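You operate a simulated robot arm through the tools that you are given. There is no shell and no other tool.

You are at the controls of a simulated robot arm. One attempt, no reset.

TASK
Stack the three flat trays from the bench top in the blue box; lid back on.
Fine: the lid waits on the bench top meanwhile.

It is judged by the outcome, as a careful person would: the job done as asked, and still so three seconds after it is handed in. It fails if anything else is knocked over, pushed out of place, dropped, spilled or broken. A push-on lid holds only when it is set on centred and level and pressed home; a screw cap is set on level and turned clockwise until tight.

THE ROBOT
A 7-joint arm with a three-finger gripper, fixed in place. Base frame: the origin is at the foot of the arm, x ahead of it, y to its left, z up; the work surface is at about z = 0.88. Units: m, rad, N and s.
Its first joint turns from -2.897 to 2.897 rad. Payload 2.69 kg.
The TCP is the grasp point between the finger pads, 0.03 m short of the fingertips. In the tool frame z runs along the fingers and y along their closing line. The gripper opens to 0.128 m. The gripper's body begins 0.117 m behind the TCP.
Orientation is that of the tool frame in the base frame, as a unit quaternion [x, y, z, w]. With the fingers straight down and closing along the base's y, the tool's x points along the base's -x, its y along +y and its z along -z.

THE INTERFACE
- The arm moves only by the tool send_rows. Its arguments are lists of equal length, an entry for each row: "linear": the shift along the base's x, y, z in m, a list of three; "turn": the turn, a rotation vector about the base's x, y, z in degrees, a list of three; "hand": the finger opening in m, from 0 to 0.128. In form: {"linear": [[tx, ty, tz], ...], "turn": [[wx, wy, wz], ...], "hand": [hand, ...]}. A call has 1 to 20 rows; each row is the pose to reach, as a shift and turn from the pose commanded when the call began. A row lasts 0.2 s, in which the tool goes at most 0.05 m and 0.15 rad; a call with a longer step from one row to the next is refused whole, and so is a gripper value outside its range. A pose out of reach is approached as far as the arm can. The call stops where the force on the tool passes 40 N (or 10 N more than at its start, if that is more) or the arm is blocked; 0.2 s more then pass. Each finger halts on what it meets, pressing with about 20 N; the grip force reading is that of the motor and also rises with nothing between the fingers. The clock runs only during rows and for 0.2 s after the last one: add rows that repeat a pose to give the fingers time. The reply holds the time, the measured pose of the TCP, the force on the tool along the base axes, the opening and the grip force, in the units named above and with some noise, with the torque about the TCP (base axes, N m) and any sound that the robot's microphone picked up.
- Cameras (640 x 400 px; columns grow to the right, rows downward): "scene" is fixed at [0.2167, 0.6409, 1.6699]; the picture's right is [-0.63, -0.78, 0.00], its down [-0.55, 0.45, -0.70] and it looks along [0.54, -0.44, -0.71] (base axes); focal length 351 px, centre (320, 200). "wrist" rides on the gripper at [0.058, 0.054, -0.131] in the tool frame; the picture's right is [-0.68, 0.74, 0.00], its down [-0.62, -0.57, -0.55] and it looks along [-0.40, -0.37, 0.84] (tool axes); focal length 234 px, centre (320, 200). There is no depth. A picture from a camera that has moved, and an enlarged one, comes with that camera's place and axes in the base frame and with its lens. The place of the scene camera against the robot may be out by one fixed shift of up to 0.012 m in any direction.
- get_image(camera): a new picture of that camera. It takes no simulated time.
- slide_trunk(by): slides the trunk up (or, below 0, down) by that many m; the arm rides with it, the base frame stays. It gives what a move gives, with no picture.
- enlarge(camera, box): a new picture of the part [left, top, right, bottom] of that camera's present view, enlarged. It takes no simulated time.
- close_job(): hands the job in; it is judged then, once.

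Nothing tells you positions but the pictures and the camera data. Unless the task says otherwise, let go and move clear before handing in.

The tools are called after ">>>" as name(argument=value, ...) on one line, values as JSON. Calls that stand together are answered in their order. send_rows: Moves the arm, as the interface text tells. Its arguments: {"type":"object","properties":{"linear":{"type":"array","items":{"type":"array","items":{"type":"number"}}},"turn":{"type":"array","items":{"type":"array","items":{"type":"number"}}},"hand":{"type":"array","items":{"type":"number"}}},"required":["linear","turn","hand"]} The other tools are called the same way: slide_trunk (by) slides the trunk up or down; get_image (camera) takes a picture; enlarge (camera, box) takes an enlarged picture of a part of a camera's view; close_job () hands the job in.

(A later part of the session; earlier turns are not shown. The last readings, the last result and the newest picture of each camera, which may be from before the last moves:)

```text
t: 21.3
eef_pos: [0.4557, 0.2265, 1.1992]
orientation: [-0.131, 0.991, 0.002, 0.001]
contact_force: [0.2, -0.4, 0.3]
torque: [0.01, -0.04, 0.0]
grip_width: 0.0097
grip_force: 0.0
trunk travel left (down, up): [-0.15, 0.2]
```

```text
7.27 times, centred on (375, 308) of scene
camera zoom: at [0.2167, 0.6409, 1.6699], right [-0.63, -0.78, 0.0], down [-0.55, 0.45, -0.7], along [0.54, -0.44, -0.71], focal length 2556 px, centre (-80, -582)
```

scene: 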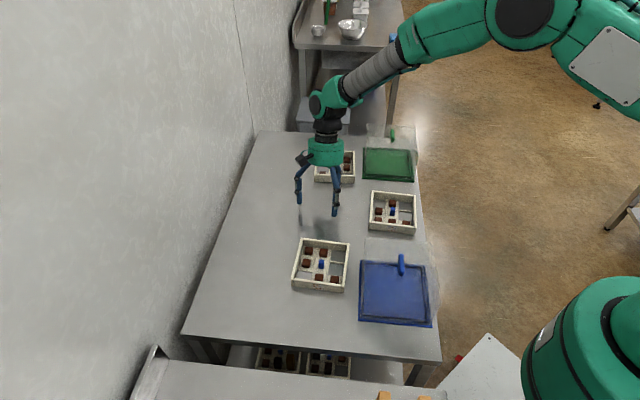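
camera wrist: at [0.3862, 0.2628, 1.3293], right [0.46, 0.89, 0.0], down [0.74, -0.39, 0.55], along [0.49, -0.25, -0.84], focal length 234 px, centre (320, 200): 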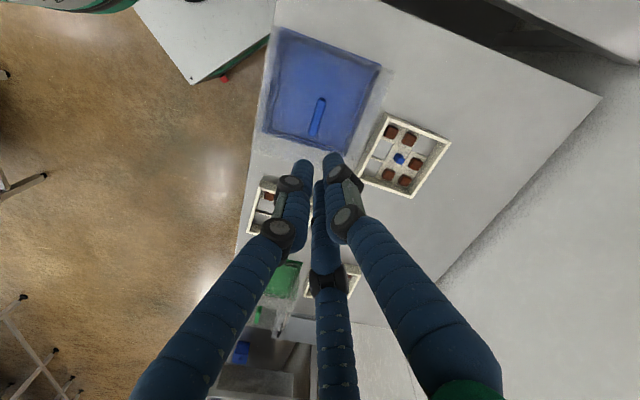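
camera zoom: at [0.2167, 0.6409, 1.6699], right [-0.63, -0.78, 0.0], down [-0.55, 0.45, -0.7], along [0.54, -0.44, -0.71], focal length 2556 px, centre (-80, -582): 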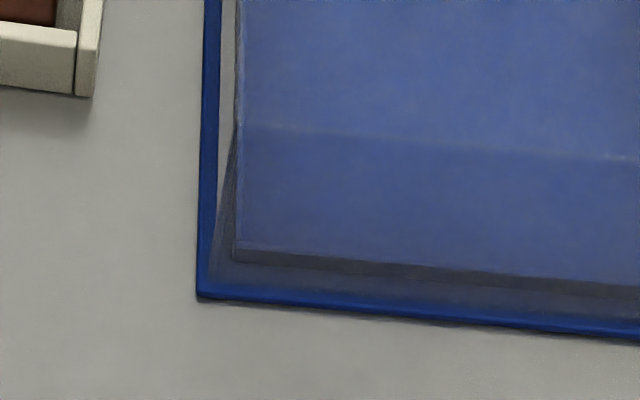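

The cover looks like a one-piece clear dome (z ≈ 0.887–0.985) with a bar handle about 48 × 10 × 22 mm centred near (0.455, 0.2225). I'll align so one finger lies on the bar's −f2 side and two on the +f2 side, and descend around it with fingers half open.

>>> send_rows(linear=[[0.0023, -0.001, -0.03], [0.0023, -0.001, -0.07], [0.0023, -0.001, -0.11], [0.0023, -0.001, -0.14], [0.0023, -0.001, -0.15], [0.0023, -0.001, -0.16], [0.0023, -0.001, -0.168], [0.0023, -0.001, -0.173]], turn=[[-0.2, 0.08, 0], [-0.2, 0.08, 0], [-0.2, 0.08, 0], [-0.2, 0.08, 0], [-0.2, 0.08, 0], [-0.2, 0.08, 0], [-0.2, 0.08, 0], [-0.2, 0.08, 0]], hand=[0.05, 0.05, 0.05, 0.05, 0.05, 0.05, 0.05, 0.05])

>>> get_image(camera="wrist")

>>> enlarge(camera="scene", box=[350, 200, 450, 300])

```text
t: 23.1
eef_pos: [0.4594, 0.2256, 1.0253]
orientation: [-0.13, 0.992, 0.0, 0.001]
contact_force: [0.3, 0.3, 0.0]
torque: [0.02, 0.05, -0.01]
grip_width: 0.05
grip_force: 0.0
trunk travel left (down, up): [-0.15, 0.2]
```

```text
taken
camera wrist: at [0.3901, 0.2621, 1.1559], right [0.46, 0.89, 0.0], down [0.74, -0.39, 0.55], along [0.49, -0.25, -0.84], focal length 234 px, centre (320, 200)
```

wrist: 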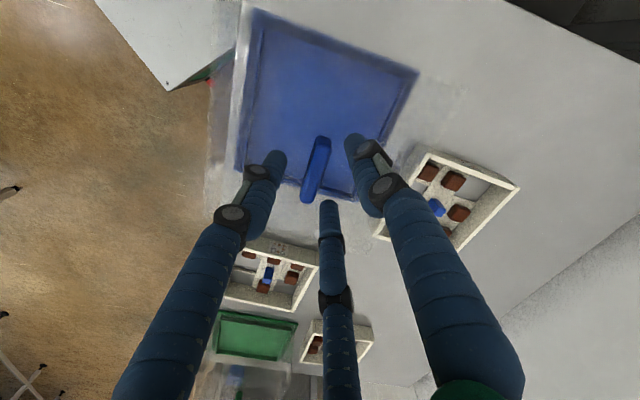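

```text
4.00 times, centred on (400, 250) of scene
camera zoom: at [0.2167, 0.6409, 1.6699], right [-0.63, -0.78, 0.0], down [-0.55, 0.45, -0.7], along [0.54, -0.44, -0.71], focal length 1406 px, centre (0, 0)
```

zoom: 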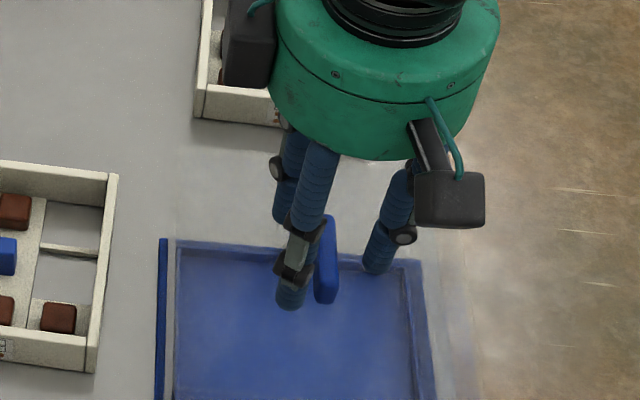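

The handle bar sits between the fingers as planned; I'll check tip depth up close before closing.

>>> enlarge(camera="wrist", box=[260, 110, 380, 220])

>>> enlarge(camera="scene", box=[375, 240, 425, 285])

```text
3.64 times, centred on (320, 165) of wrist
camera zoom: at [0.3901, 0.2621, 1.1559], right [0.46, 0.89, 0.0], down [0.74, -0.39, 0.55], along [0.49, -0.25, -0.84], focal length 852 px, centre (320, 327)
```

zoom: 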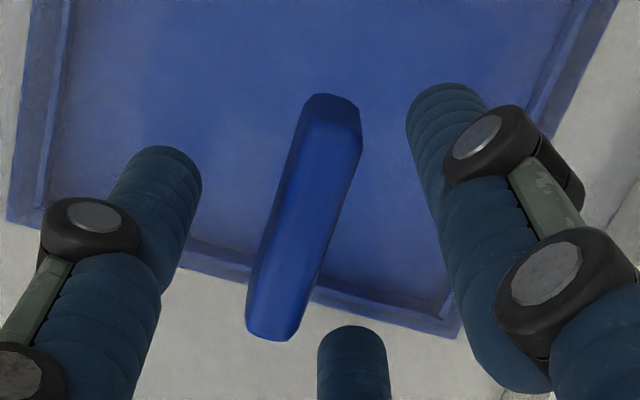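

```text
8.89 times, centred on (400, 262) of scene
camera zoom: at [0.2167, 0.6409, 1.6699], right [-0.63, -0.78, 0.0], down [-0.55, 0.45, -0.7], along [0.54, -0.44, -0.71], focal length 3124 px, centre (-391, -356)
```

zoom: 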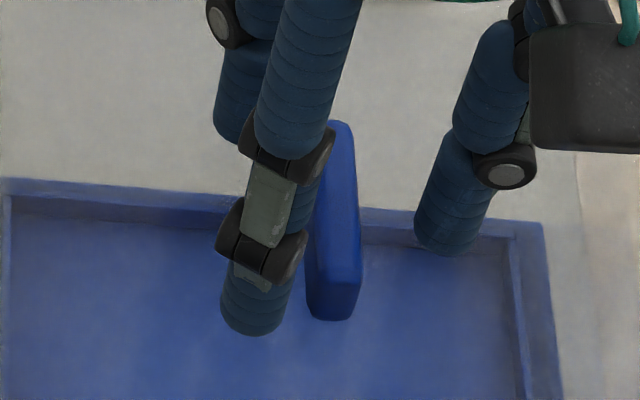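

Bar is about 4 mm toward the lone finger as intended; I'll nudge 3 mm along it and 4 mm lower, then close.

>>> send_rows(linear=[[-0.001, 0.001, -0.002], [-0.002, 0.002, -0.004], [-0.002, 0.002, -0.004], [-0.002, 0.002, -0.004], [-0.002, 0.002, -0.004], [-0.002, 0.002, -0.004], [-0.002, 0.002, -0.004]], turn=[[0, 0, 0], [0, 0, 0], [0, 0, 0], [0, 0, 0], [0, 0, 0], [0, 0, 0], [0, 0, 0]], hand=[0.05, 0.05, 0.035, 0.025, 0.01, 0.0, 0.0])

>>> enlarge(camera="wrist", box=[260, 110, 380, 220])

>>> enlarge(camera="scene", box=[345, 230, 445, 335])

```text
t: 24.7
eef_pos: [0.4569, 0.2275, 1.0222]
orientation: [-0.131, 0.991, 0.0, 0.0]
contact_force: [-0.1, -0.4, -0.1]
torque: [-0.01, 0.01, -0.01]
grip_width: 0.02
grip_force: 20.1
trunk travel left (down, up): [-0.15, 0.2]
```

```text
3.64 times, centred on (320, 165) of wrist
camera zoom: at [0.3876, 0.264, 1.1518], right [0.46, 0.89, 0.0], down [0.74, -0.39, 0.55], along [0.49, -0.25, -0.84], focal length 852 px, centre (320, 327)
```

zoom: 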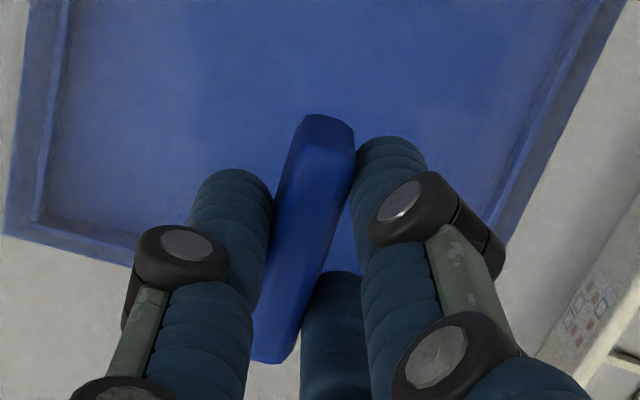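

```text
3.81 times, centred on (395, 282) of scene
camera zoom: at [0.2167, 0.6409, 1.6699], right [-0.63, -0.78, 0.0], down [-0.55, 0.45, -0.7], along [0.54, -0.44, -0.71], focal length 1339 px, centre (34, -114)
```

zoom: 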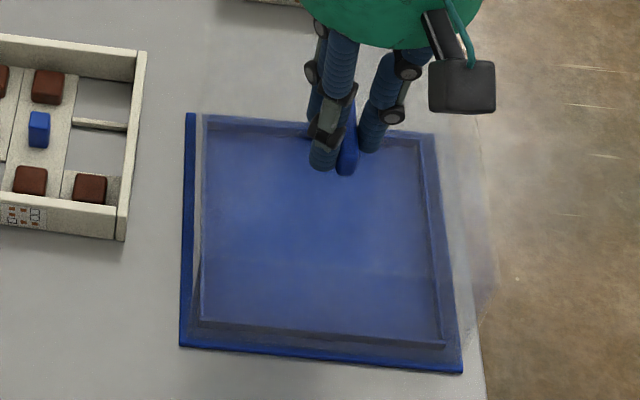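

Grip is firm at 0.020 m with no side load (three-jaw model confirmed). The seated reference pose is TCP (0.4569, 0.2275, 1.0222). Now lifting slowly to see what comes up.

>>> send_rows(linear=[[0, 0, 0.002], [0, 0, 0.004], [0, 0, 0.006], [0, 0, 0.008], [0, 0, 0.01], [0, 0, 0.012], [0, 0, 0.015], [0, 0, 0.02]], turn=[[0, 0, 0], [0, 0, 0], [0, 0, 0], [0, 0, 0], [0, 0, 0], [0, 0, 0], [0, 0, 0], [0, 0, 0]], hand=[0, 0, 0, 0, 0, 0, 0, 0])

>>> enlarge(camera="scene", box=[345, 230, 445, 335])

>>> get_image(camera="wrist")

```text
t: 26.5
eef_pos: [0.4569, 0.228, 1.0423]
orientation: [-0.13, 0.991, 0.0, -0.001]
contact_force: [0.3, -0.4, -1.7]
torque: [0.03, 0.01, -0.01]
grip_width: 0.0205
grip_force: 20.2
trunk travel left (down, up): [-0.15, 0.2]
```

```text
3.81 times, centred on (395, 282) of scene
camera zoom: at [0.2167, 0.6409, 1.6699], right [-0.63, -0.78, 0.0], down [-0.55, 0.45, -0.7], along [0.54, -0.44, -0.71], focal length 1339 px, centre (34, -114)
```

zoom: 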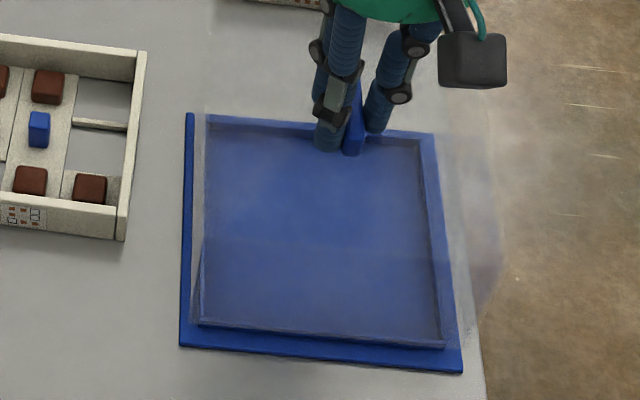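

```text
taken
camera wrist: at [0.3876, 0.2641, 1.1719], right [0.46, 0.89, 0.0], down [0.74, -0.39, 0.55], along [0.49, -0.25, -0.84], focal length 234 px, centre (320, 200)
```

wrist: 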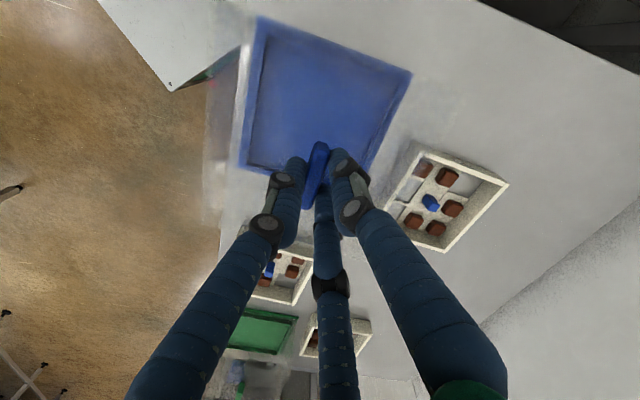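

The whole clear dome came up cleanly (about 0.2 kg) and the blue base stayed put, so the dome is the lid. I'll raise it well above the trays and carry it to the open spot near (0.778, 0.198).

>>> send_rows(linear=[[0, 0, 0.02], [0, 0, 0.045], [0, 0, 0.07], [0, 0, 0.095], [0, 0, 0.12], [0.02, -0.002, 0.125], [0.05, -0.005, 0.125], [0.08, -0.007, 0.125], [0.11, -0.01, 0.125], [0.14, -0.013, 0.125], [0.17, -0.015, 0.125], [0.2, -0.018, 0.125], [0.23, -0.021, 0.125], [0.26, -0.024, 0.125], [0.285, -0.026, 0.125], [0.305, -0.028, 0.125], [0.321, -0.03, 0.125], [0.321, -0.03, 0.125]], turn=[[0, 0, 0], [0, 0, 0], [0, 0, 0], [0, 0, 0], [0, 0, 0], [0, 0, 0], [0, 0, 0], [0, 0, 0], [0, 0, 0], [0, 0, 0], [0, 0, 0], [0, 0, 0], [0, 0, 0], [0, 0, 0], [0, 0, 0], [0, 0, 0], [0, 0, 0], [0, 0, 0]], hand=[0, 0, 0, 0, 0, 0, 0, 0, 0, 0, 0, 0, 0, 0, 0, 0, 0, 0])

>>> get_image(camera="scene")

>>> get_image(camera="wrist")

```text
t: 30.3
eef_pos: [0.7779, 0.1976, 1.1662]
orientation: [-0.131, 0.991, 0.0, 0.0]
contact_force: [0.2, -0.8, -2.0]
torque: [0.01, 0.0, 0.0]
grip_width: 0.0202
grip_force: 20.0
trunk travel left (down, up): [-0.15, 0.2]
```

```text
taken
```

scene: 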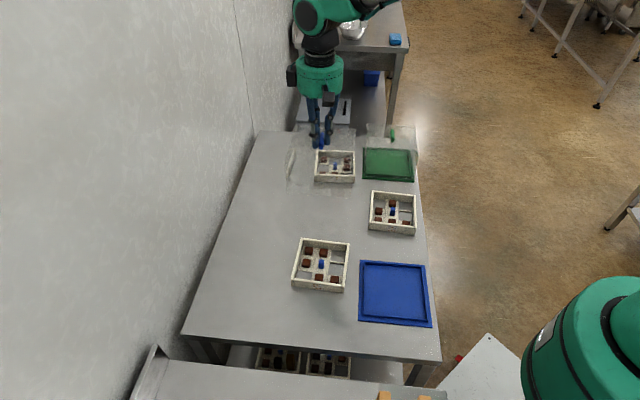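

```text
taken
camera wrist: at [0.7098, 0.234, 1.2963], right [0.46, 0.89, 0.0], down [0.74, -0.39, 0.55], along [0.49, -0.25, -0.84], focal length 234 px, centre (320, 200)
```

wrist: 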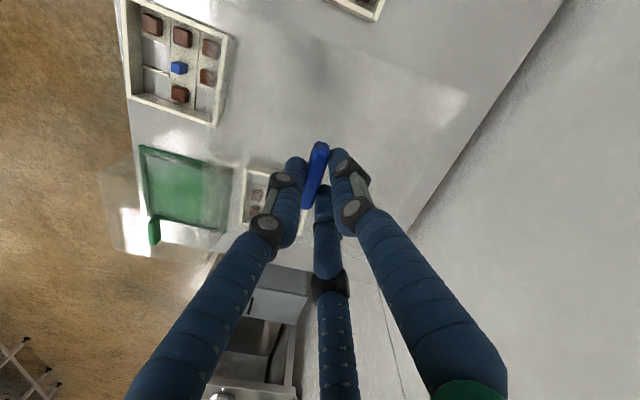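

The lid is over the open patch. I'll lower it, slowing near the bench, until light contact.

>>> send_rows(linear=[[0, 0, -0.03], [0, 0, -0.06], [0, 0, -0.09], [0, 0, -0.115], [0, 0, -0.13], [0, 0, -0.136], [0, 0, -0.14], [0, 0, -0.143]], turn=[[0, 0, 0], [0, 0, 0], [0, 0, 0], [0, 0, 0], [0, 0, 0], [0, 0, 0], [0, 0, 0], [0, 0, 0]], hand=[0, 0, 0, 0, 0, 0, 0, 0])

>>> enlarge(camera="scene", box=[240, 120, 380, 240])

```text
t: 32.1
eef_pos: [0.7775, 0.1977, 1.0233]
orientation: [-0.131, 0.991, 0.0, 0.0]
contact_force: [-0.1, -0.2, -1.5]
torque: [0.0, 0.01, 0.01]
grip_width: 0.0203
grip_force: 20.0
trunk travel left (down, up): [-0.15, 0.2]
```

```text
3.33 times, centred on (310, 180) of scene
camera zoom: at [0.2167, 0.6409, 1.6699], right [-0.63, -0.78, 0.0], down [-0.55, 0.45, -0.7], along [0.54, -0.44, -0.71], focal length 1172 px, centre (353, 267)
```

zoom: 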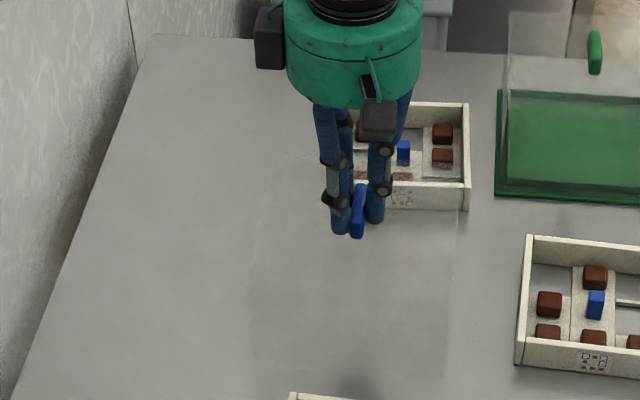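

>>> send_rows(linear=[[0, 0, -0.002], [0, 0, -0.004], [0, 0, -0.006], [0, 0, -0.008]], turn=[[0, 0, 0], [0, 0, 0], [0, 0, 0], [0, 0, 0]], hand=[0, 0, 0, 0])

```text
t: 33.1
eef_pos: [0.7785, 0.1974, 1.0165]
orientation: [-0.132, 0.991, 0.0, 0.0]
contact_force: [-0.5, 0.6, 5.7]
torque: [0.32, 0.46, 0.01]
grip_width: 0.0201
grip_force: 19.8
trunk travel left (down, up): [-0.15, 0.2]
```

The lid has touched the bench (light upward load). I'll release and rise clear.

>>> send_rows(linear=[[0, 0, 0.0005], [0, 0, 0.0005], [0, 0, 0.0005], [0, 0, 0.03], [0, 0, 0.07], [0, 0, 0.11]], turn=[[0, 0, 0], [0, 0, 0], [0, 0, 0], [0, 0, 0], [0, 0, 0], [0, 0, 0]], hand=[0.03, 0.045, 0.05, 0.05, 0.05, 0.05])

>>> get_image(camera="scene")

>>> get_image(camera="wrist")

```text
t: 34.5
eef_pos: [0.777, 0.1969, 1.1241]
orientation: [-0.13, 0.991, 0.0, 0.0]
contact_force: [0.4, 0.1, -0.4]
torque: [-0.02, 0.01, 0.01]
grip_width: 0.0502
grip_force: 0.1
trunk travel left (down, up): [-0.15, 0.2]
```

```text
taken
```

scene: 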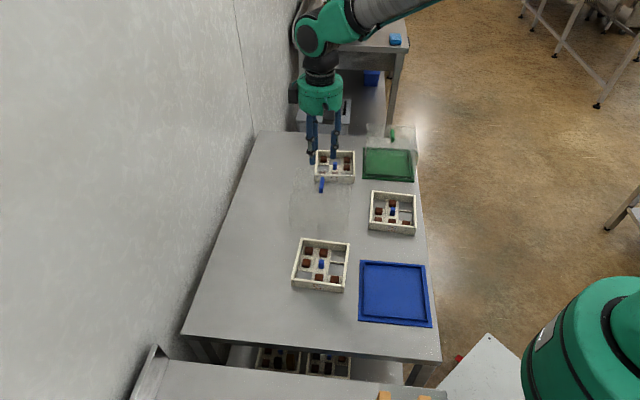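

```text
taken
camera wrist: at [0.7086, 0.2338, 1.2556], right [0.46, 0.89, 0.0], down [0.74, -0.39, 0.55], along [0.49, -0.25, -0.84], focal length 234 px, centre (320, 200)
```

wrist: 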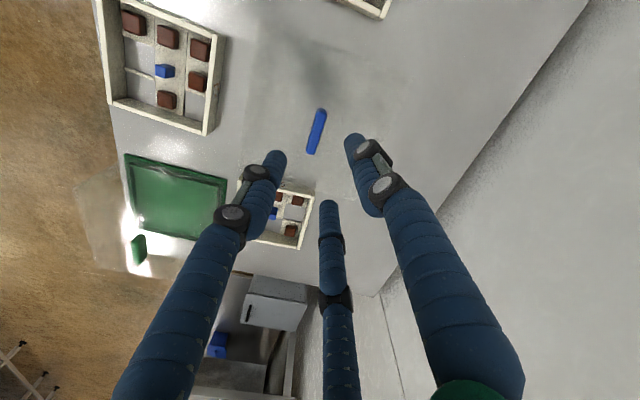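

The lid rests on the bench. Next I'll look straight at the open blue base to measure its recess, then tray 1.

>>> send_rows(linear=[[-0.04, 0.003, 0], [-0.08, 0.007, 0], [-0.12, 0.01, 0], [-0.16, 0.014, 0], [-0.2, 0.017, 0], [-0.24, 0.02, 0], [-0.28, 0.024, 0], [-0.31, 0.027, 0], [-0.321, 0.028, 0]], turn=[[0, 0, 0], [0, 0, 0], [0, 0, 0], [0, 0, 0], [0, 0, 0], [0, 0, 0], [0, 0, 0], [0, 0, 0], [0, 0, 0]], hand=[0.04, 0.02, 0.02, 0.02, 0.02, 0.02, 0.02, 0.02, 0.02])

>>> enlarge(camera="wrist", box=[220, 10, 420, 160])

>>> get_image(camera="wrist")

>>> enlarge(camera="scene", box=[345, 245, 445, 335])

```text
t: 36.5
eef_pos: [0.4558, 0.2253, 1.1253]
orientation: [-0.13, 0.991, 0.0, 0.0]
contact_force: [-0.9, 0.3, 0.2]
torque: [-0.01, 0.0, 0.0]
grip_width: 0.0197
grip_force: 0.1
trunk travel left (down, up): [-0.15, 0.2]
```

```text
2.67 times, centred on (320, 85) of wrist
camera zoom: at [0.3869, 0.2621, 1.2554], right [0.46, 0.89, 0.0], down [0.74, -0.39, 0.55], along [0.49, -0.25, -0.84], focal length 624 px, centre (320, 507)
```

zoom: 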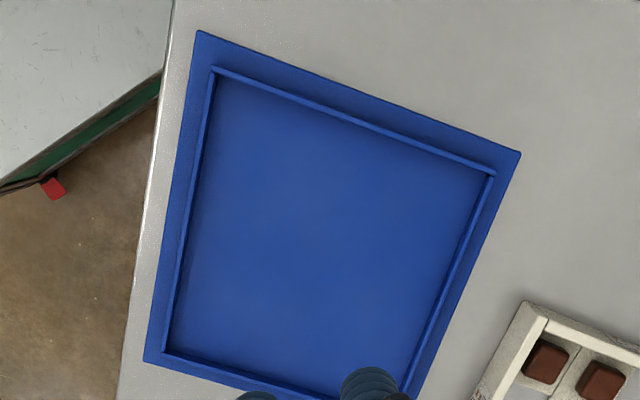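

```text
taken
camera wrist: at [0.3869, 0.2621, 1.2554], right [0.46, 0.89, 0.0], down [0.74, -0.39, 0.55], along [0.49, -0.25, -0.84], focal length 234 px, centre (320, 200)
```

wrist: 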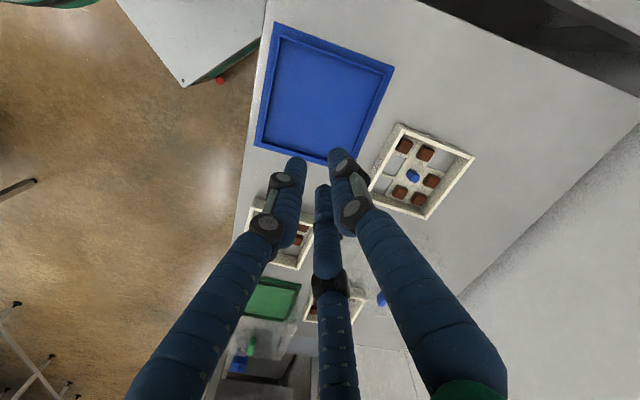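

```text
4.44 times, centred on (395, 290) of scene
camera zoom: at [0.2167, 0.6409, 1.6699], right [-0.63, -0.78, 0.0], down [-0.55, 0.45, -0.7], along [0.54, -0.44, -0.71], focal length 1562 px, centre (-13, -200)
```

zoom: 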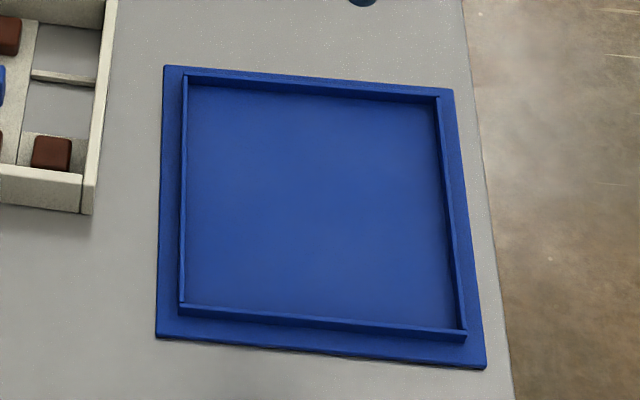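

Base measured: plate centre (0.4555, 0.224), side 0.169, with a low ridge about 0.141 inside for the 0.131 trays. Now hovering over tray 1 at the same yaw for a precise look at its post.

>>> send_rows(linear=[[0.035, 0.02, 0], [0.07, 0.04, 0], [0.105, 0.06, 0], [0.14, 0.08, 0], [0.165, 0.095, -0.02], [0.165, 0.095, -0.045]], turn=[[0, 0, 0], [0, 0, 0], [0, 0, 0], [0, 0, 0], [0, 0, 0], [0, 0, 0]], hand=[0.02, 0.02, 0.02, 0.02, 0.02, 0.02])

>>> enlarge(camera="wrist", box=[240, 40, 400, 180])

>>> enlarge(camera="wrist", box=[290, 80, 350, 130])

```text
t: 37.9
eef_pos: [0.622, 0.3194, 1.0809]
orientation: [-0.132, 0.991, 0.0, 0.0]
contact_force: [0.9, -0.1, 1.1]
torque: [-0.01, 0.04, -0.02]
grip_width: 0.0203
grip_force: 0.0
trunk travel left (down, up): [-0.15, 0.2]
```

```text
2.86 times, centred on (320, 110) of wrist
camera zoom: at [0.5531, 0.3574, 1.2105], right [0.46, 0.89, 0.0], down [0.74, -0.39, 0.55], along [0.49, -0.25, -0.84], focal length 669 px, centre (320, 457)
```

zoom: 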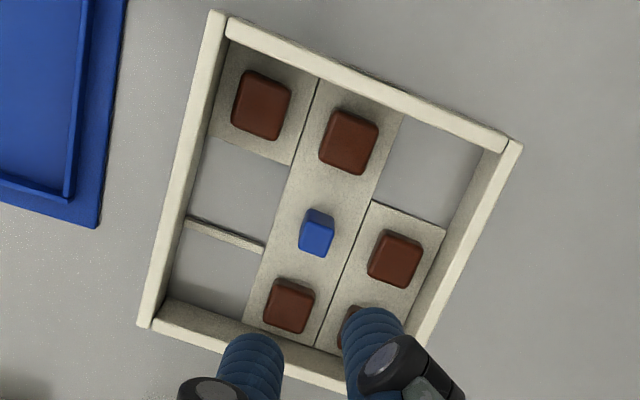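

```text
8.00 times, centred on (320, 105) of wrist
camera zoom: at [0.5531, 0.3574, 1.2105], right [0.46, 0.89, 0.0], down [0.74, -0.39, 0.55], along [0.49, -0.25, -0.84], focal length 1873 px, centre (320, 960)
```

zoom: 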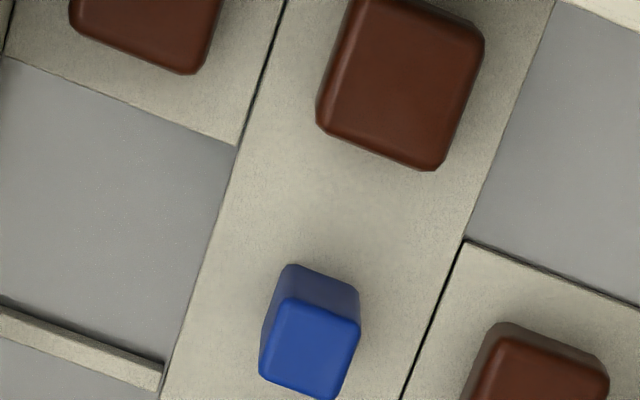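

Tray 1's post is centred at about (0.625, 0.3184), 12.7 mm square and 20 mm tall, with the tray turned 3° clockwise from the box. I'll match that 3°, set fingers to a 24 mm opening, and descend around the post between the cubes, pausing just above the cube tops to check.

>>> send_rows(linear=[[0.002, 0, -0.03], [0.004, 0.0002, -0.07], [0.004, 0.0002, -0.1], [0.004, 0.0002, -0.12], [0.004, 0.0002, -0.13]], turn=[[0, 0, -1.5], [0, 0, -3], [0, 0, -3], [0, 0, -3], [0, 0, -3]], hand=[0.024, 0.024, 0.024, 0.024, 0.024])

>>> enlarge(camera="wrist", box=[260, 110, 380, 220])

>>> enlarge(camera="scene", box=[280, 220, 370, 300])

```text
t: 39.1
eef_pos: [0.6252, 0.3213, 0.9501]
orientation: [-0.105, 0.995, 0.0, 0.0]
contact_force: [0.9, 0.6, -0.6]
torque: [0.0, -0.01, -0.02]
grip_width: 0.0241
grip_force: 0.1
trunk travel left (down, up): [-0.15, 0.2]
```

```text
3.64 times, centred on (320, 165) of wrist
camera zoom: at [0.5589, 0.3609, 1.0808], right [0.51, 0.86, 0.0], down [0.72, -0.42, 0.55], along [0.47, -0.28, -0.84], focal length 852 px, centre (320, 327)
```

zoom: 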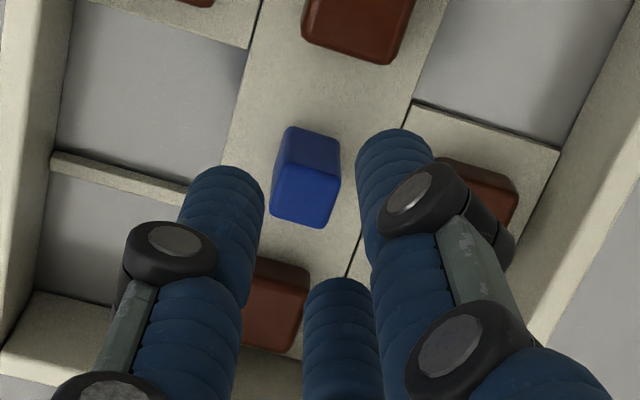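

```text
5.00 times, centred on (325, 260) of scene
camera zoom: at [0.2167, 0.6409, 1.6699], right [-0.63, -0.78, 0.0], down [-0.55, 0.45, -0.7], along [0.54, -0.44, -0.71], focal length 1757 px, centre (295, -100)
```

zoom: 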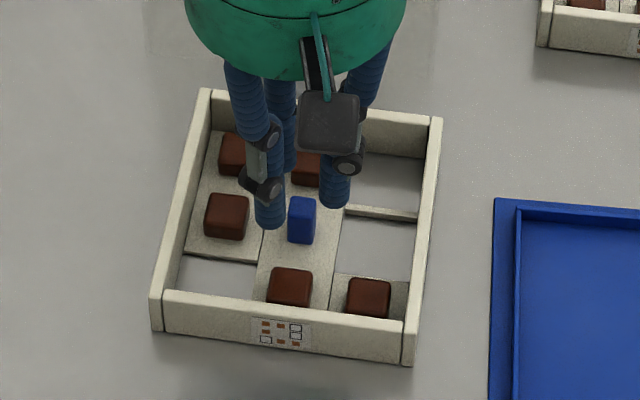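

The post sits within 2 mm of the ideal spot; I'll correct that and lower the fingers to just above the tray floor.

>>> send_rows(linear=[[0.0003, -0.0016, -0.008], [0.0003, -0.0016, -0.016], [0.0003, -0.0016, -0.022], [0.0003, -0.0016, -0.027], [0.0003, -0.0016, -0.031], [0.0003, -0.0016, -0.033]], turn=[[0, 0, 0], [0, 0, 0], [0, 0, 0], [0, 0, 0], [0, 0, 0], [0, 0, 0]], hand=[0.024, 0.024, 0.024, 0.024, 0.024, 0.024])

>>> enlarge(camera="wrist", box=[260, 110, 380, 220])

>>> enlarge(camera="scene", box=[280, 220, 370, 300])

```text
t: 40.5
eef_pos: [0.6279, 0.32, 0.9173]
orientation: [-0.105, 0.994, -0.001, 0.0]
contact_force: [0.2, -0.7, -1.1]
torque: [-0.01, 0.02, -0.01]
grip_width: 0.0241
grip_force: 0.0
trunk travel left (down, up): [-0.15, 0.2]
```

```text
3.64 times, centred on (320, 165) of wrist
camera zoom: at [0.559, 0.3593, 1.0476], right [0.51, 0.86, 0.0], down [0.72, -0.42, 0.55], along [0.47, -0.28, -0.84], focal length 852 px, centre (320, 327)
```

zoom: 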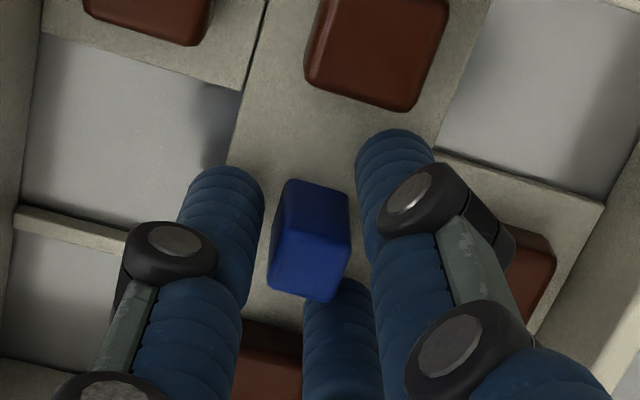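

```text
5.00 times, centred on (325, 260) of scene
camera zoom: at [0.2167, 0.6409, 1.6699], right [-0.63, -0.78, 0.0], down [-0.55, 0.45, -0.7], along [0.54, -0.44, -0.71], focal length 1757 px, centre (295, -100)
```

zoom: 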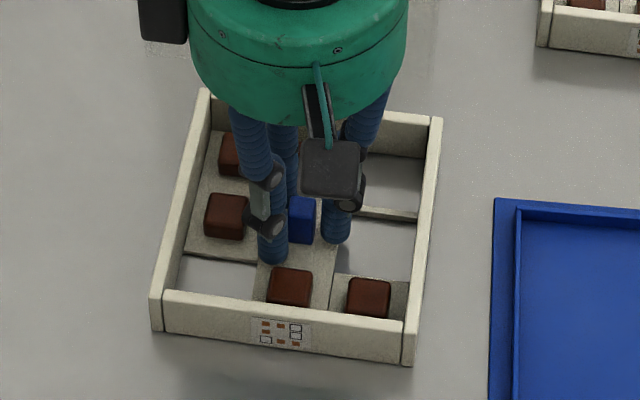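

Fingers surround the post without touching anything. Closing now.

>>> send_rows(linear=[[0, 0, 0], [0, 0, 0], [0, 0, 0], [0, 0, 0], [0, 0, 0]], turn=[[0, 0, 0], [0, 0, 0], [0, 0, 0], [0, 0, 0], [0, 0, 0]], hand=[0.018, 0.01, 0.0, 0.0, 0.0])

>>> enlarge(camera="wrist", box=[260, 110, 380, 220])

```text
t: 41.7
eef_pos: [0.6259, 0.3187, 0.9182]
orientation: [-0.104, 0.995, 0.0, -0.001]
contact_force: [-0.5, 0.2, 0.6]
torque: [-0.01, 0.0, 0.02]
grip_width: 0.0157
grip_force: 19.9
trunk travel left (down, up): [-0.15, 0.2]
```

```text
3.64 times, centred on (320, 165) of wrist
camera zoom: at [0.5589, 0.3593, 1.0476], right [0.51, 0.86, 0.0], down [0.72, -0.42, 0.55], along [0.47, -0.28, -0.84], focal length 852 px, centre (320, 327)
```

zoom: 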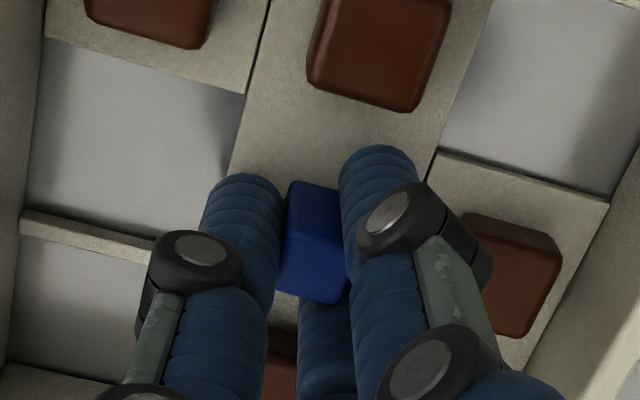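

Closed at 0.0157 m, right as the model predicted. Lifting gently by 2 cm to check the tray hangs level.

>>> send_rows(linear=[[0, 0, 0.003], [0, 0, 0.006], [0, 0, 0.01], [0, 0, 0.015], [0, 0, 0.02], [0, 0, 0.025]], turn=[[0, 0, 0], [0, 0, 0], [0, 0, 0], [0, 0, 0], [0, 0, 0], [0, 0, 0]], hand=[0, 0, 0, 0, 0, 0])

>>> enlarge(camera="scene", box=[280, 210, 370, 300])

>>> get_image(camera="wrist")

```text
t: 43.1
eef_pos: [0.6264, 0.3194, 0.9426]
orientation: [-0.104, 0.995, 0.001, 0.0]
contact_force: [0.0, -0.6, -1.9]
torque: [0.0, 0.01, 0.01]
grip_width: 0.0151
grip_force: 20.1
trunk travel left (down, up): [-0.15, 0.2]
```

```text
4.44 times, centred on (325, 255) of scene
camera zoom: at [0.2167, 0.6409, 1.6699], right [-0.63, -0.78, 0.0], down [-0.55, 0.45, -0.7], along [0.54, -0.44, -0.71], focal length 1562 px, centre (298, -44)
```

zoom: 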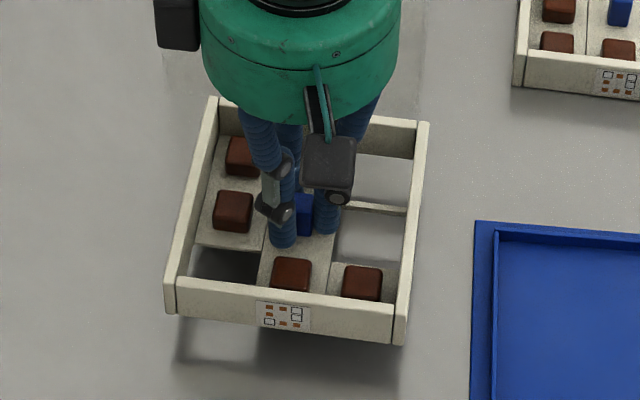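

```text
taken
camera wrist: at [0.5591, 0.3595, 1.073], right [0.51, 0.86, 0.0], down [0.72, -0.42, 0.55], along [0.47, -0.28, -0.84], focal length 234 px, centre (320, 200)
```

wrist: 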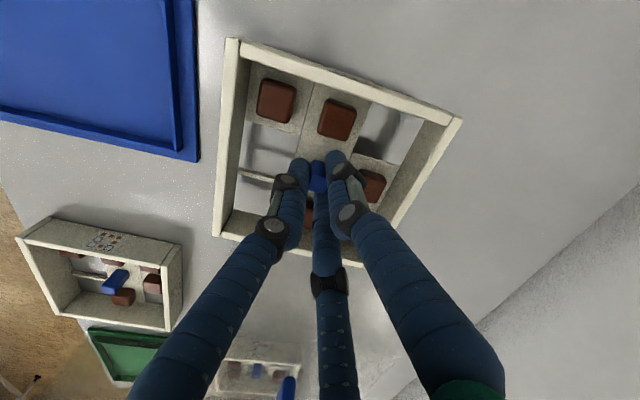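

The tray hangs level and free. I'll raise it, carry it over the blue base and turn it +3° to line up with the box.

>>> send_rows(linear=[[0, 0, 0.02], [0, 0, 0.045], [0, 0, 0.065], [-0.022, -0.012, 0.065], [-0.05, -0.028, 0.065], [-0.08, -0.044, 0.065], [-0.11, -0.061, 0.065], [-0.138, -0.076, 0.065], [-0.158, -0.087, 0.065], [-0.1696, -0.094, 0.065], [-0.1696, -0.094, 0.065]], turn=[[0, 0, 0], [0, 0, 0], [0, 0, 0], [0, 0, 0.5], [0, 0, 1], [0, 0, 1.5], [0, 0, 2], [0, 0, 2.5], [0, 0, 3], [0, 0, 3], [0, 0, 3]], hand=[0, 0, 0, 0, 0, 0, 0, 0, 0, 0, 0])

>>> enlarge(camera="wrist", box=[200, 0, 440, 180])

>>> enlarge(camera="scene", box=[340, 220, 450, 335])

```text
t: 45.5
eef_pos: [0.4578, 0.2254, 1.0083]
orientation: [-0.13, 0.992, 0.001, 0.0]
contact_force: [0.1, 0.1, -1.7]
torque: [0.02, 0.0, 0.01]
grip_width: 0.0151
grip_force: 19.6
trunk travel left (down, up): [-0.15, 0.2]
```

```text
2.22 times, centred on (320, 90) of wrist
camera zoom: at [0.3872, 0.2618, 1.1377], right [0.46, 0.89, 0.0], down [0.74, -0.39, 0.55], along [0.49, -0.25, -0.84], focal length 520 px, centre (320, 444)
```

zoom: 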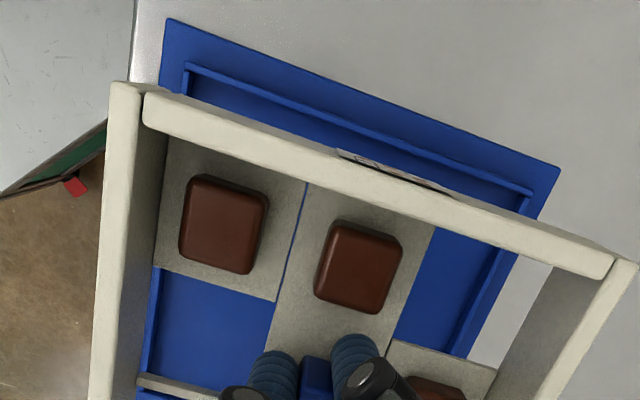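

```text
3.48 times, centred on (395, 278) of scene
camera zoom: at [0.2167, 0.6409, 1.6699], right [-0.63, -0.78, 0.0], down [-0.55, 0.45, -0.7], along [0.54, -0.44, -0.71], focal length 1222 px, centre (59, -70)
```

zoom: 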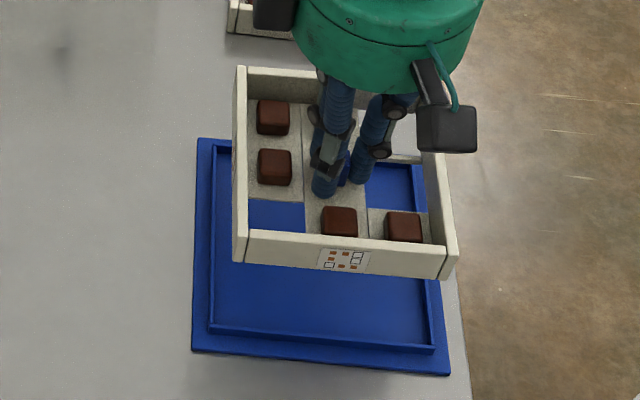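

The tray is centred over the base to within about 1 mm and under 1° of rotation. Lowering into the recess, slowly at the end.

>>> send_rows(linear=[[0, 0, -0.02], [0, 0, -0.04], [0, 0, -0.06], [0, 0, -0.068], [0, 0, -0.073], [0, 0, -0.077], [0, 0, -0.08]], turn=[[0, 0, 0], [0, 0, 0], [0, 0, 0], [0, 0, 0], [0, 0, 0], [0, 0, 0], [0, 0, 0]], hand=[0, 0, 0, 0, 0, 0, 0])

>>> enlarge(camera="scene", box=[340, 240, 450, 335])

>>> enlarge(camera="wrist", box=[200, 0, 440, 180])

```text
t: 47.1
eef_pos: [0.4568, 0.2258, 0.9264]
orientation: [-0.13, 0.992, 0.0, 0.0]
contact_force: [0.0, 0.3, -1.3]
torque: [0.0, -0.03, 0.0]
grip_width: 0.0149
grip_force: 20.6
trunk travel left (down, up): [-0.15, 0.2]
```

```text
4.21 times, centred on (395, 288) of scene
camera zoom: at [0.2167, 0.6409, 1.6699], right [-0.63, -0.78, 0.0], down [-0.55, 0.45, -0.7], along [0.54, -0.44, -0.71], focal length 1480 px, centre (4, -168)
```

zoom: 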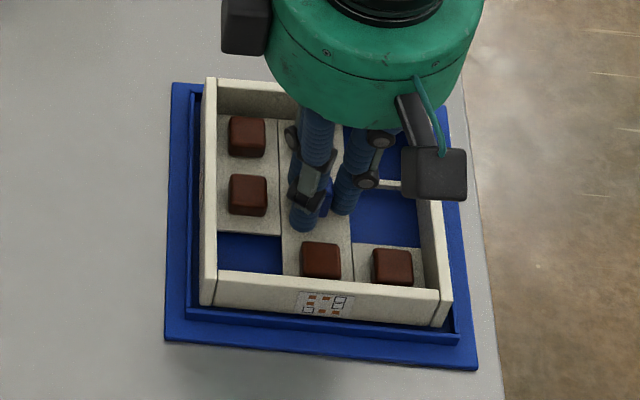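

```text
2.22 times, centred on (320, 90) of wrist
camera zoom: at [0.3873, 0.2616, 1.0573], right [0.46, 0.89, 0.0], down [0.74, -0.39, 0.55], along [0.49, -0.25, -0.84], focal length 520 px, centre (320, 444)
```

zoom: 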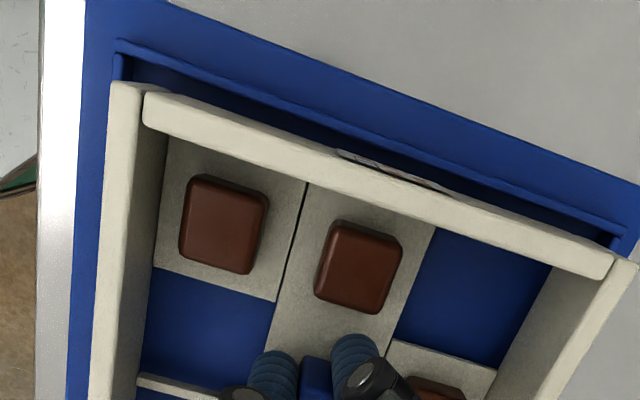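

Well centred inside the ridge. A few more millimetres down until light contact.

>>> send_rows(linear=[[0, 0, -0.0015], [0, 0, -0.003], [0, 0, -0.0045], [0, 0, -0.006]], turn=[[0, 0, 0], [0, 0, 0], [0, 0, 0], [0, 0, 0]], hand=[0, 0, 0, 0])

```text
t: 48.1
eef_pos: [0.4568, 0.2243, 0.9229]
orientation: [-0.131, 0.991, 0.0, 0.0]
contact_force: [-2.7, -4.9, 14.4]
torque: [-0.1, 0.23, 0.01]
grip_width: 0.0147
grip_force: 19.8
trunk travel left (down, up): [-0.15, 0.2]
```

Tray 1 is seated on the base. I'll relax the load, open only to 24 mm (to stay clear of cubes), and withdraw straight up.

>>> send_rows(linear=[[0, 0, 0.0015], [0, 0, 0.0015], [0, 0, 0.0015], [0, 0, 0.0015], [0, 0, 0.012], [0, 0, 0.03], [0, 0, 0.06], [0, 0, 0.1], [0, 0, 0.14], [0, 0, 0.18]], turn=[[0, 0, 0], [0, 0, 0], [0, 0, 0], [0, 0, 0], [0, 0, 0], [0, 0, 0], [0, 0, 0], [0, 0, 0], [0, 0, 0], [0, 0, 0]], hand=[0.012, 0.02, 0.024, 0.024, 0.024, 0.024, 0.024, 0.024, 0.024, 0.024])

>>> enlarge(camera="wrist", box=[220, 10, 420, 160])

>>> get_image(camera="scene")

```text
t: 50.3
eef_pos: [0.4564, 0.2257, 1.1036]
orientation: [-0.13, 0.991, -0.001, 0.0]
contact_force: [-1.0, 0.3, 0.2]
torque: [0.02, 0.03, 0.0]
grip_width: 0.0237
grip_force: 0.0
trunk travel left (down, up): [-0.15, 0.2]
```

```text
2.67 times, centred on (320, 85) of wrist
camera zoom: at [0.3869, 0.2621, 1.2329], right [0.46, 0.89, 0.0], down [0.74, -0.39, 0.55], along [0.49, -0.25, -0.84], focal length 624 px, centre (320, 507)
```

zoom: 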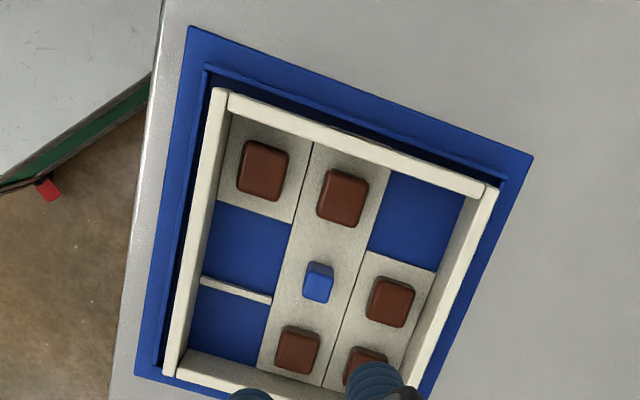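

```text
taken
```

scene: 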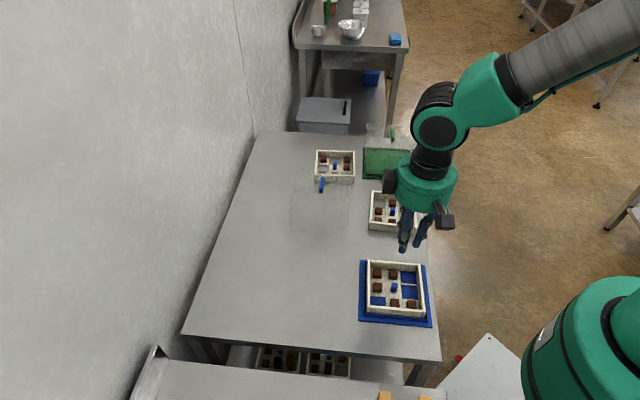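

Tray 1 sits square in the box. Now hovering over tray 2 for a precise look at this yaw.

>>> send_rows(linear=[[0.022, -0.023, 0], [0.045, -0.048, 0], [0.068, -0.072, 0], [0.091, -0.096, 0], [0.114, -0.121, 0], [0.137, -0.145, 0], [0.16, -0.17, 0], [0.179, -0.19, -0.01], [0.179, -0.19, -0.024]], turn=[[0, 0, 0], [0, 0, 0], [0, 0, 0], [0, 0, 0], [0, 0, 0], [0, 0, 0], [0, 0, 0], [0, 0, 0], [0, 0, 0]], hand=[0.024, 0.024, 0.024, 0.024, 0.024, 0.024, 0.024, 0.024, 0.024])

>>> enlarge(camera="wrist", box=[240, 40, 400, 180])

>>> enlarge(camera="wrist", box=[290, 80, 350, 130])

```text
t: 52.3
eef_pos: [0.6371, 0.0343, 1.0769]
orientation: [-0.131, 0.991, 0.0, -0.001]
contact_force: [0.2, -0.2, -0.2]
torque: [0.01, 0.04, 0.02]
grip_width: 0.0242
grip_force: 0.0
trunk travel left (down, up): [-0.15, 0.2]
```

```text
2.86 times, centred on (320, 110) of wrist
camera zoom: at [0.5674, 0.0704, 1.2076], right [0.46, 0.89, 0.0], down [0.74, -0.39, 0.55], along [0.49, -0.25, -0.84], focal length 669 px, centre (320, 457)
```

zoom: 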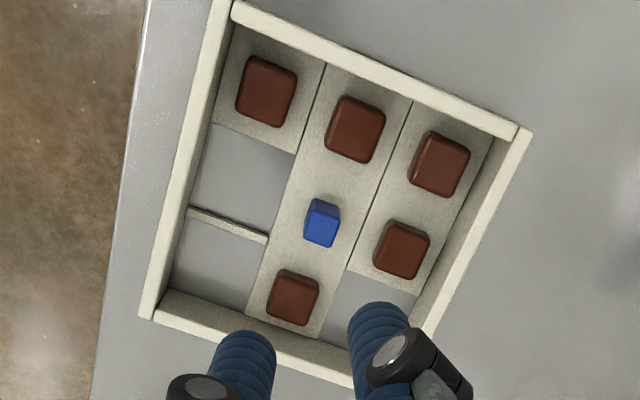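

```text
8.00 times, centred on (320, 105) of wrist
camera zoom: at [0.5674, 0.0704, 1.2076], right [0.46, 0.89, 0.0], down [0.74, -0.39, 0.55], along [0.49, -0.25, -0.84], focal length 1873 px, centre (320, 960)
```

zoom: 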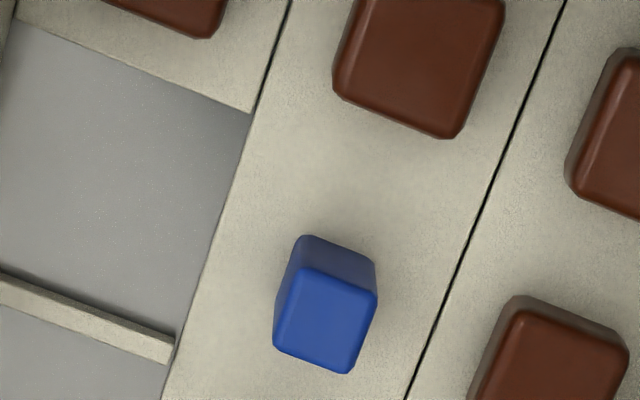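

Tray 2's post is at about (0.6355, 0.0358), with the tray again turned about −3°. Descending to just above the cubes with the same 24 mm opening, then verifying.

>>> send_rows(linear=[[-0.0004, 0.0015, -0.03], [-0.0007, 0.003, -0.07], [-0.0007, 0.003, -0.1], [-0.0007, 0.003, -0.12], [-0.0007, 0.003, -0.127]], turn=[[0, 0, -1.5], [0, 0, -3], [0, 0, -3], [0, 0, -3], [0, 0, -3]], hand=[0.024, 0.024, 0.024, 0.024, 0.024])

>>> enlarge(camera="wrist", box=[260, 110, 380, 220])

>>> enlarge(camera="scene", box=[350, 165, 440, 245])

```text
t: 53.5
eef_pos: [0.6348, 0.037, 0.9496]
orientation: [-0.104, 0.995, 0.0, 0.0]
contact_force: [-0.4, 0.2, -0.5]
torque: [0.0, -0.03, -0.01]
grip_width: 0.0242
grip_force: 0.1
trunk travel left (down, up): [-0.15, 0.2]
```

```text
3.64 times, centred on (320, 165) of wrist
camera zoom: at [0.5677, 0.0776, 1.0801], right [0.51, 0.86, 0.0], down [0.72, -0.42, 0.55], along [0.47, -0.28, -0.84], focal length 852 px, centre (320, 327)
```

zoom: 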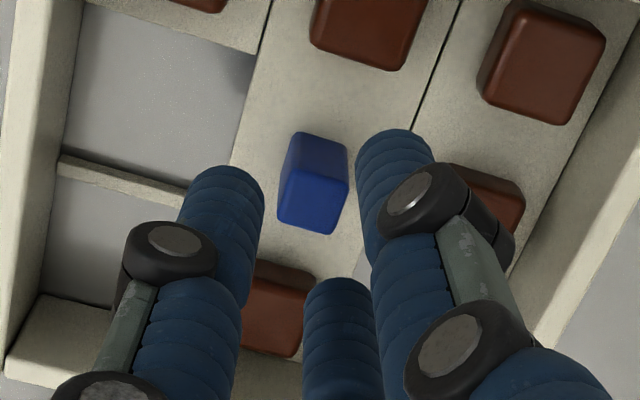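

```text
5.00 times, centred on (395, 205) of scene
camera zoom: at [0.2167, 0.6409, 1.6699], right [-0.63, -0.78, 0.0], down [-0.55, 0.45, -0.7], along [0.54, -0.44, -0.71], focal length 1757 px, centre (-55, 175)
```

zoom: 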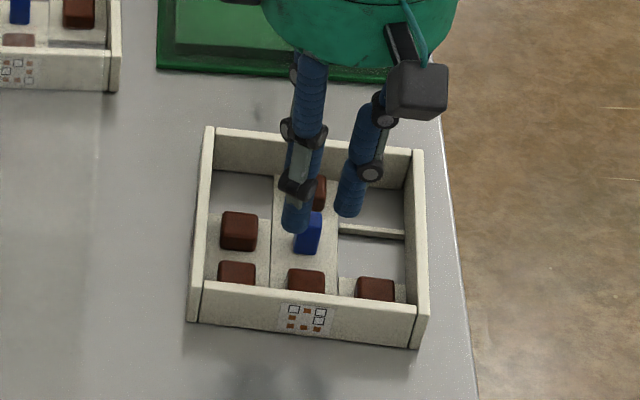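

The post is ~2.5 mm off ideal; I'll correct by (+2.6, −1.2) mm and lower to the grip height.

>>> send_rows(linear=[[0.0026, -0.0012, -0.004], [0.0026, -0.0012, -0.012], [0.0026, -0.0012, -0.02], [0.0026, -0.0012, -0.026], [0.0026, -0.0012, -0.03], [0.0026, -0.0012, -0.033]], turn=[[0, 0, 0], [0, 0, 0], [0, 0, 0], [0, 0, 0], [0, 0, 0], [0, 0, 0]], hand=[0.024, 0.024, 0.024, 0.024, 0.024, 0.024])

>>> enlarge(camera="wrist", box=[260, 110, 380, 220])

```text
t: 54.9
eef_pos: [0.6378, 0.0373, 0.9187]
orientation: [-0.105, 0.995, 0.0, 0.001]
contact_force: [-0.5, 0.2, -0.7]
torque: [0.02, 0.01, -0.01]
grip_width: 0.024
grip_force: 0.0
trunk travel left (down, up): [-0.15, 0.2]
```

```text
3.64 times, centred on (320, 165) of wrist
camera zoom: at [0.5705, 0.0768, 1.048], right [0.51, 0.86, 0.0], down [0.72, -0.42, 0.55], along [0.47, -0.28, -0.84], focal length 852 px, centre (320, 327)
```

zoom: 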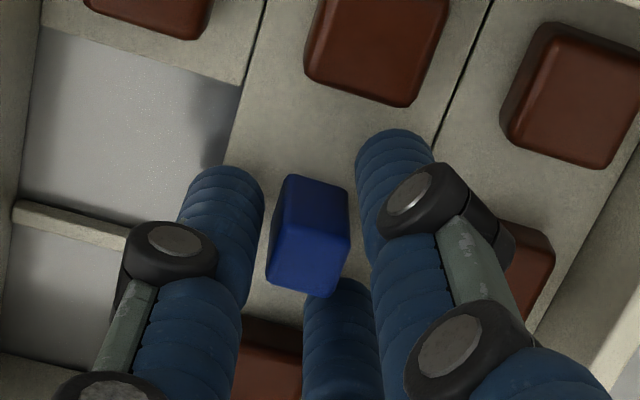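

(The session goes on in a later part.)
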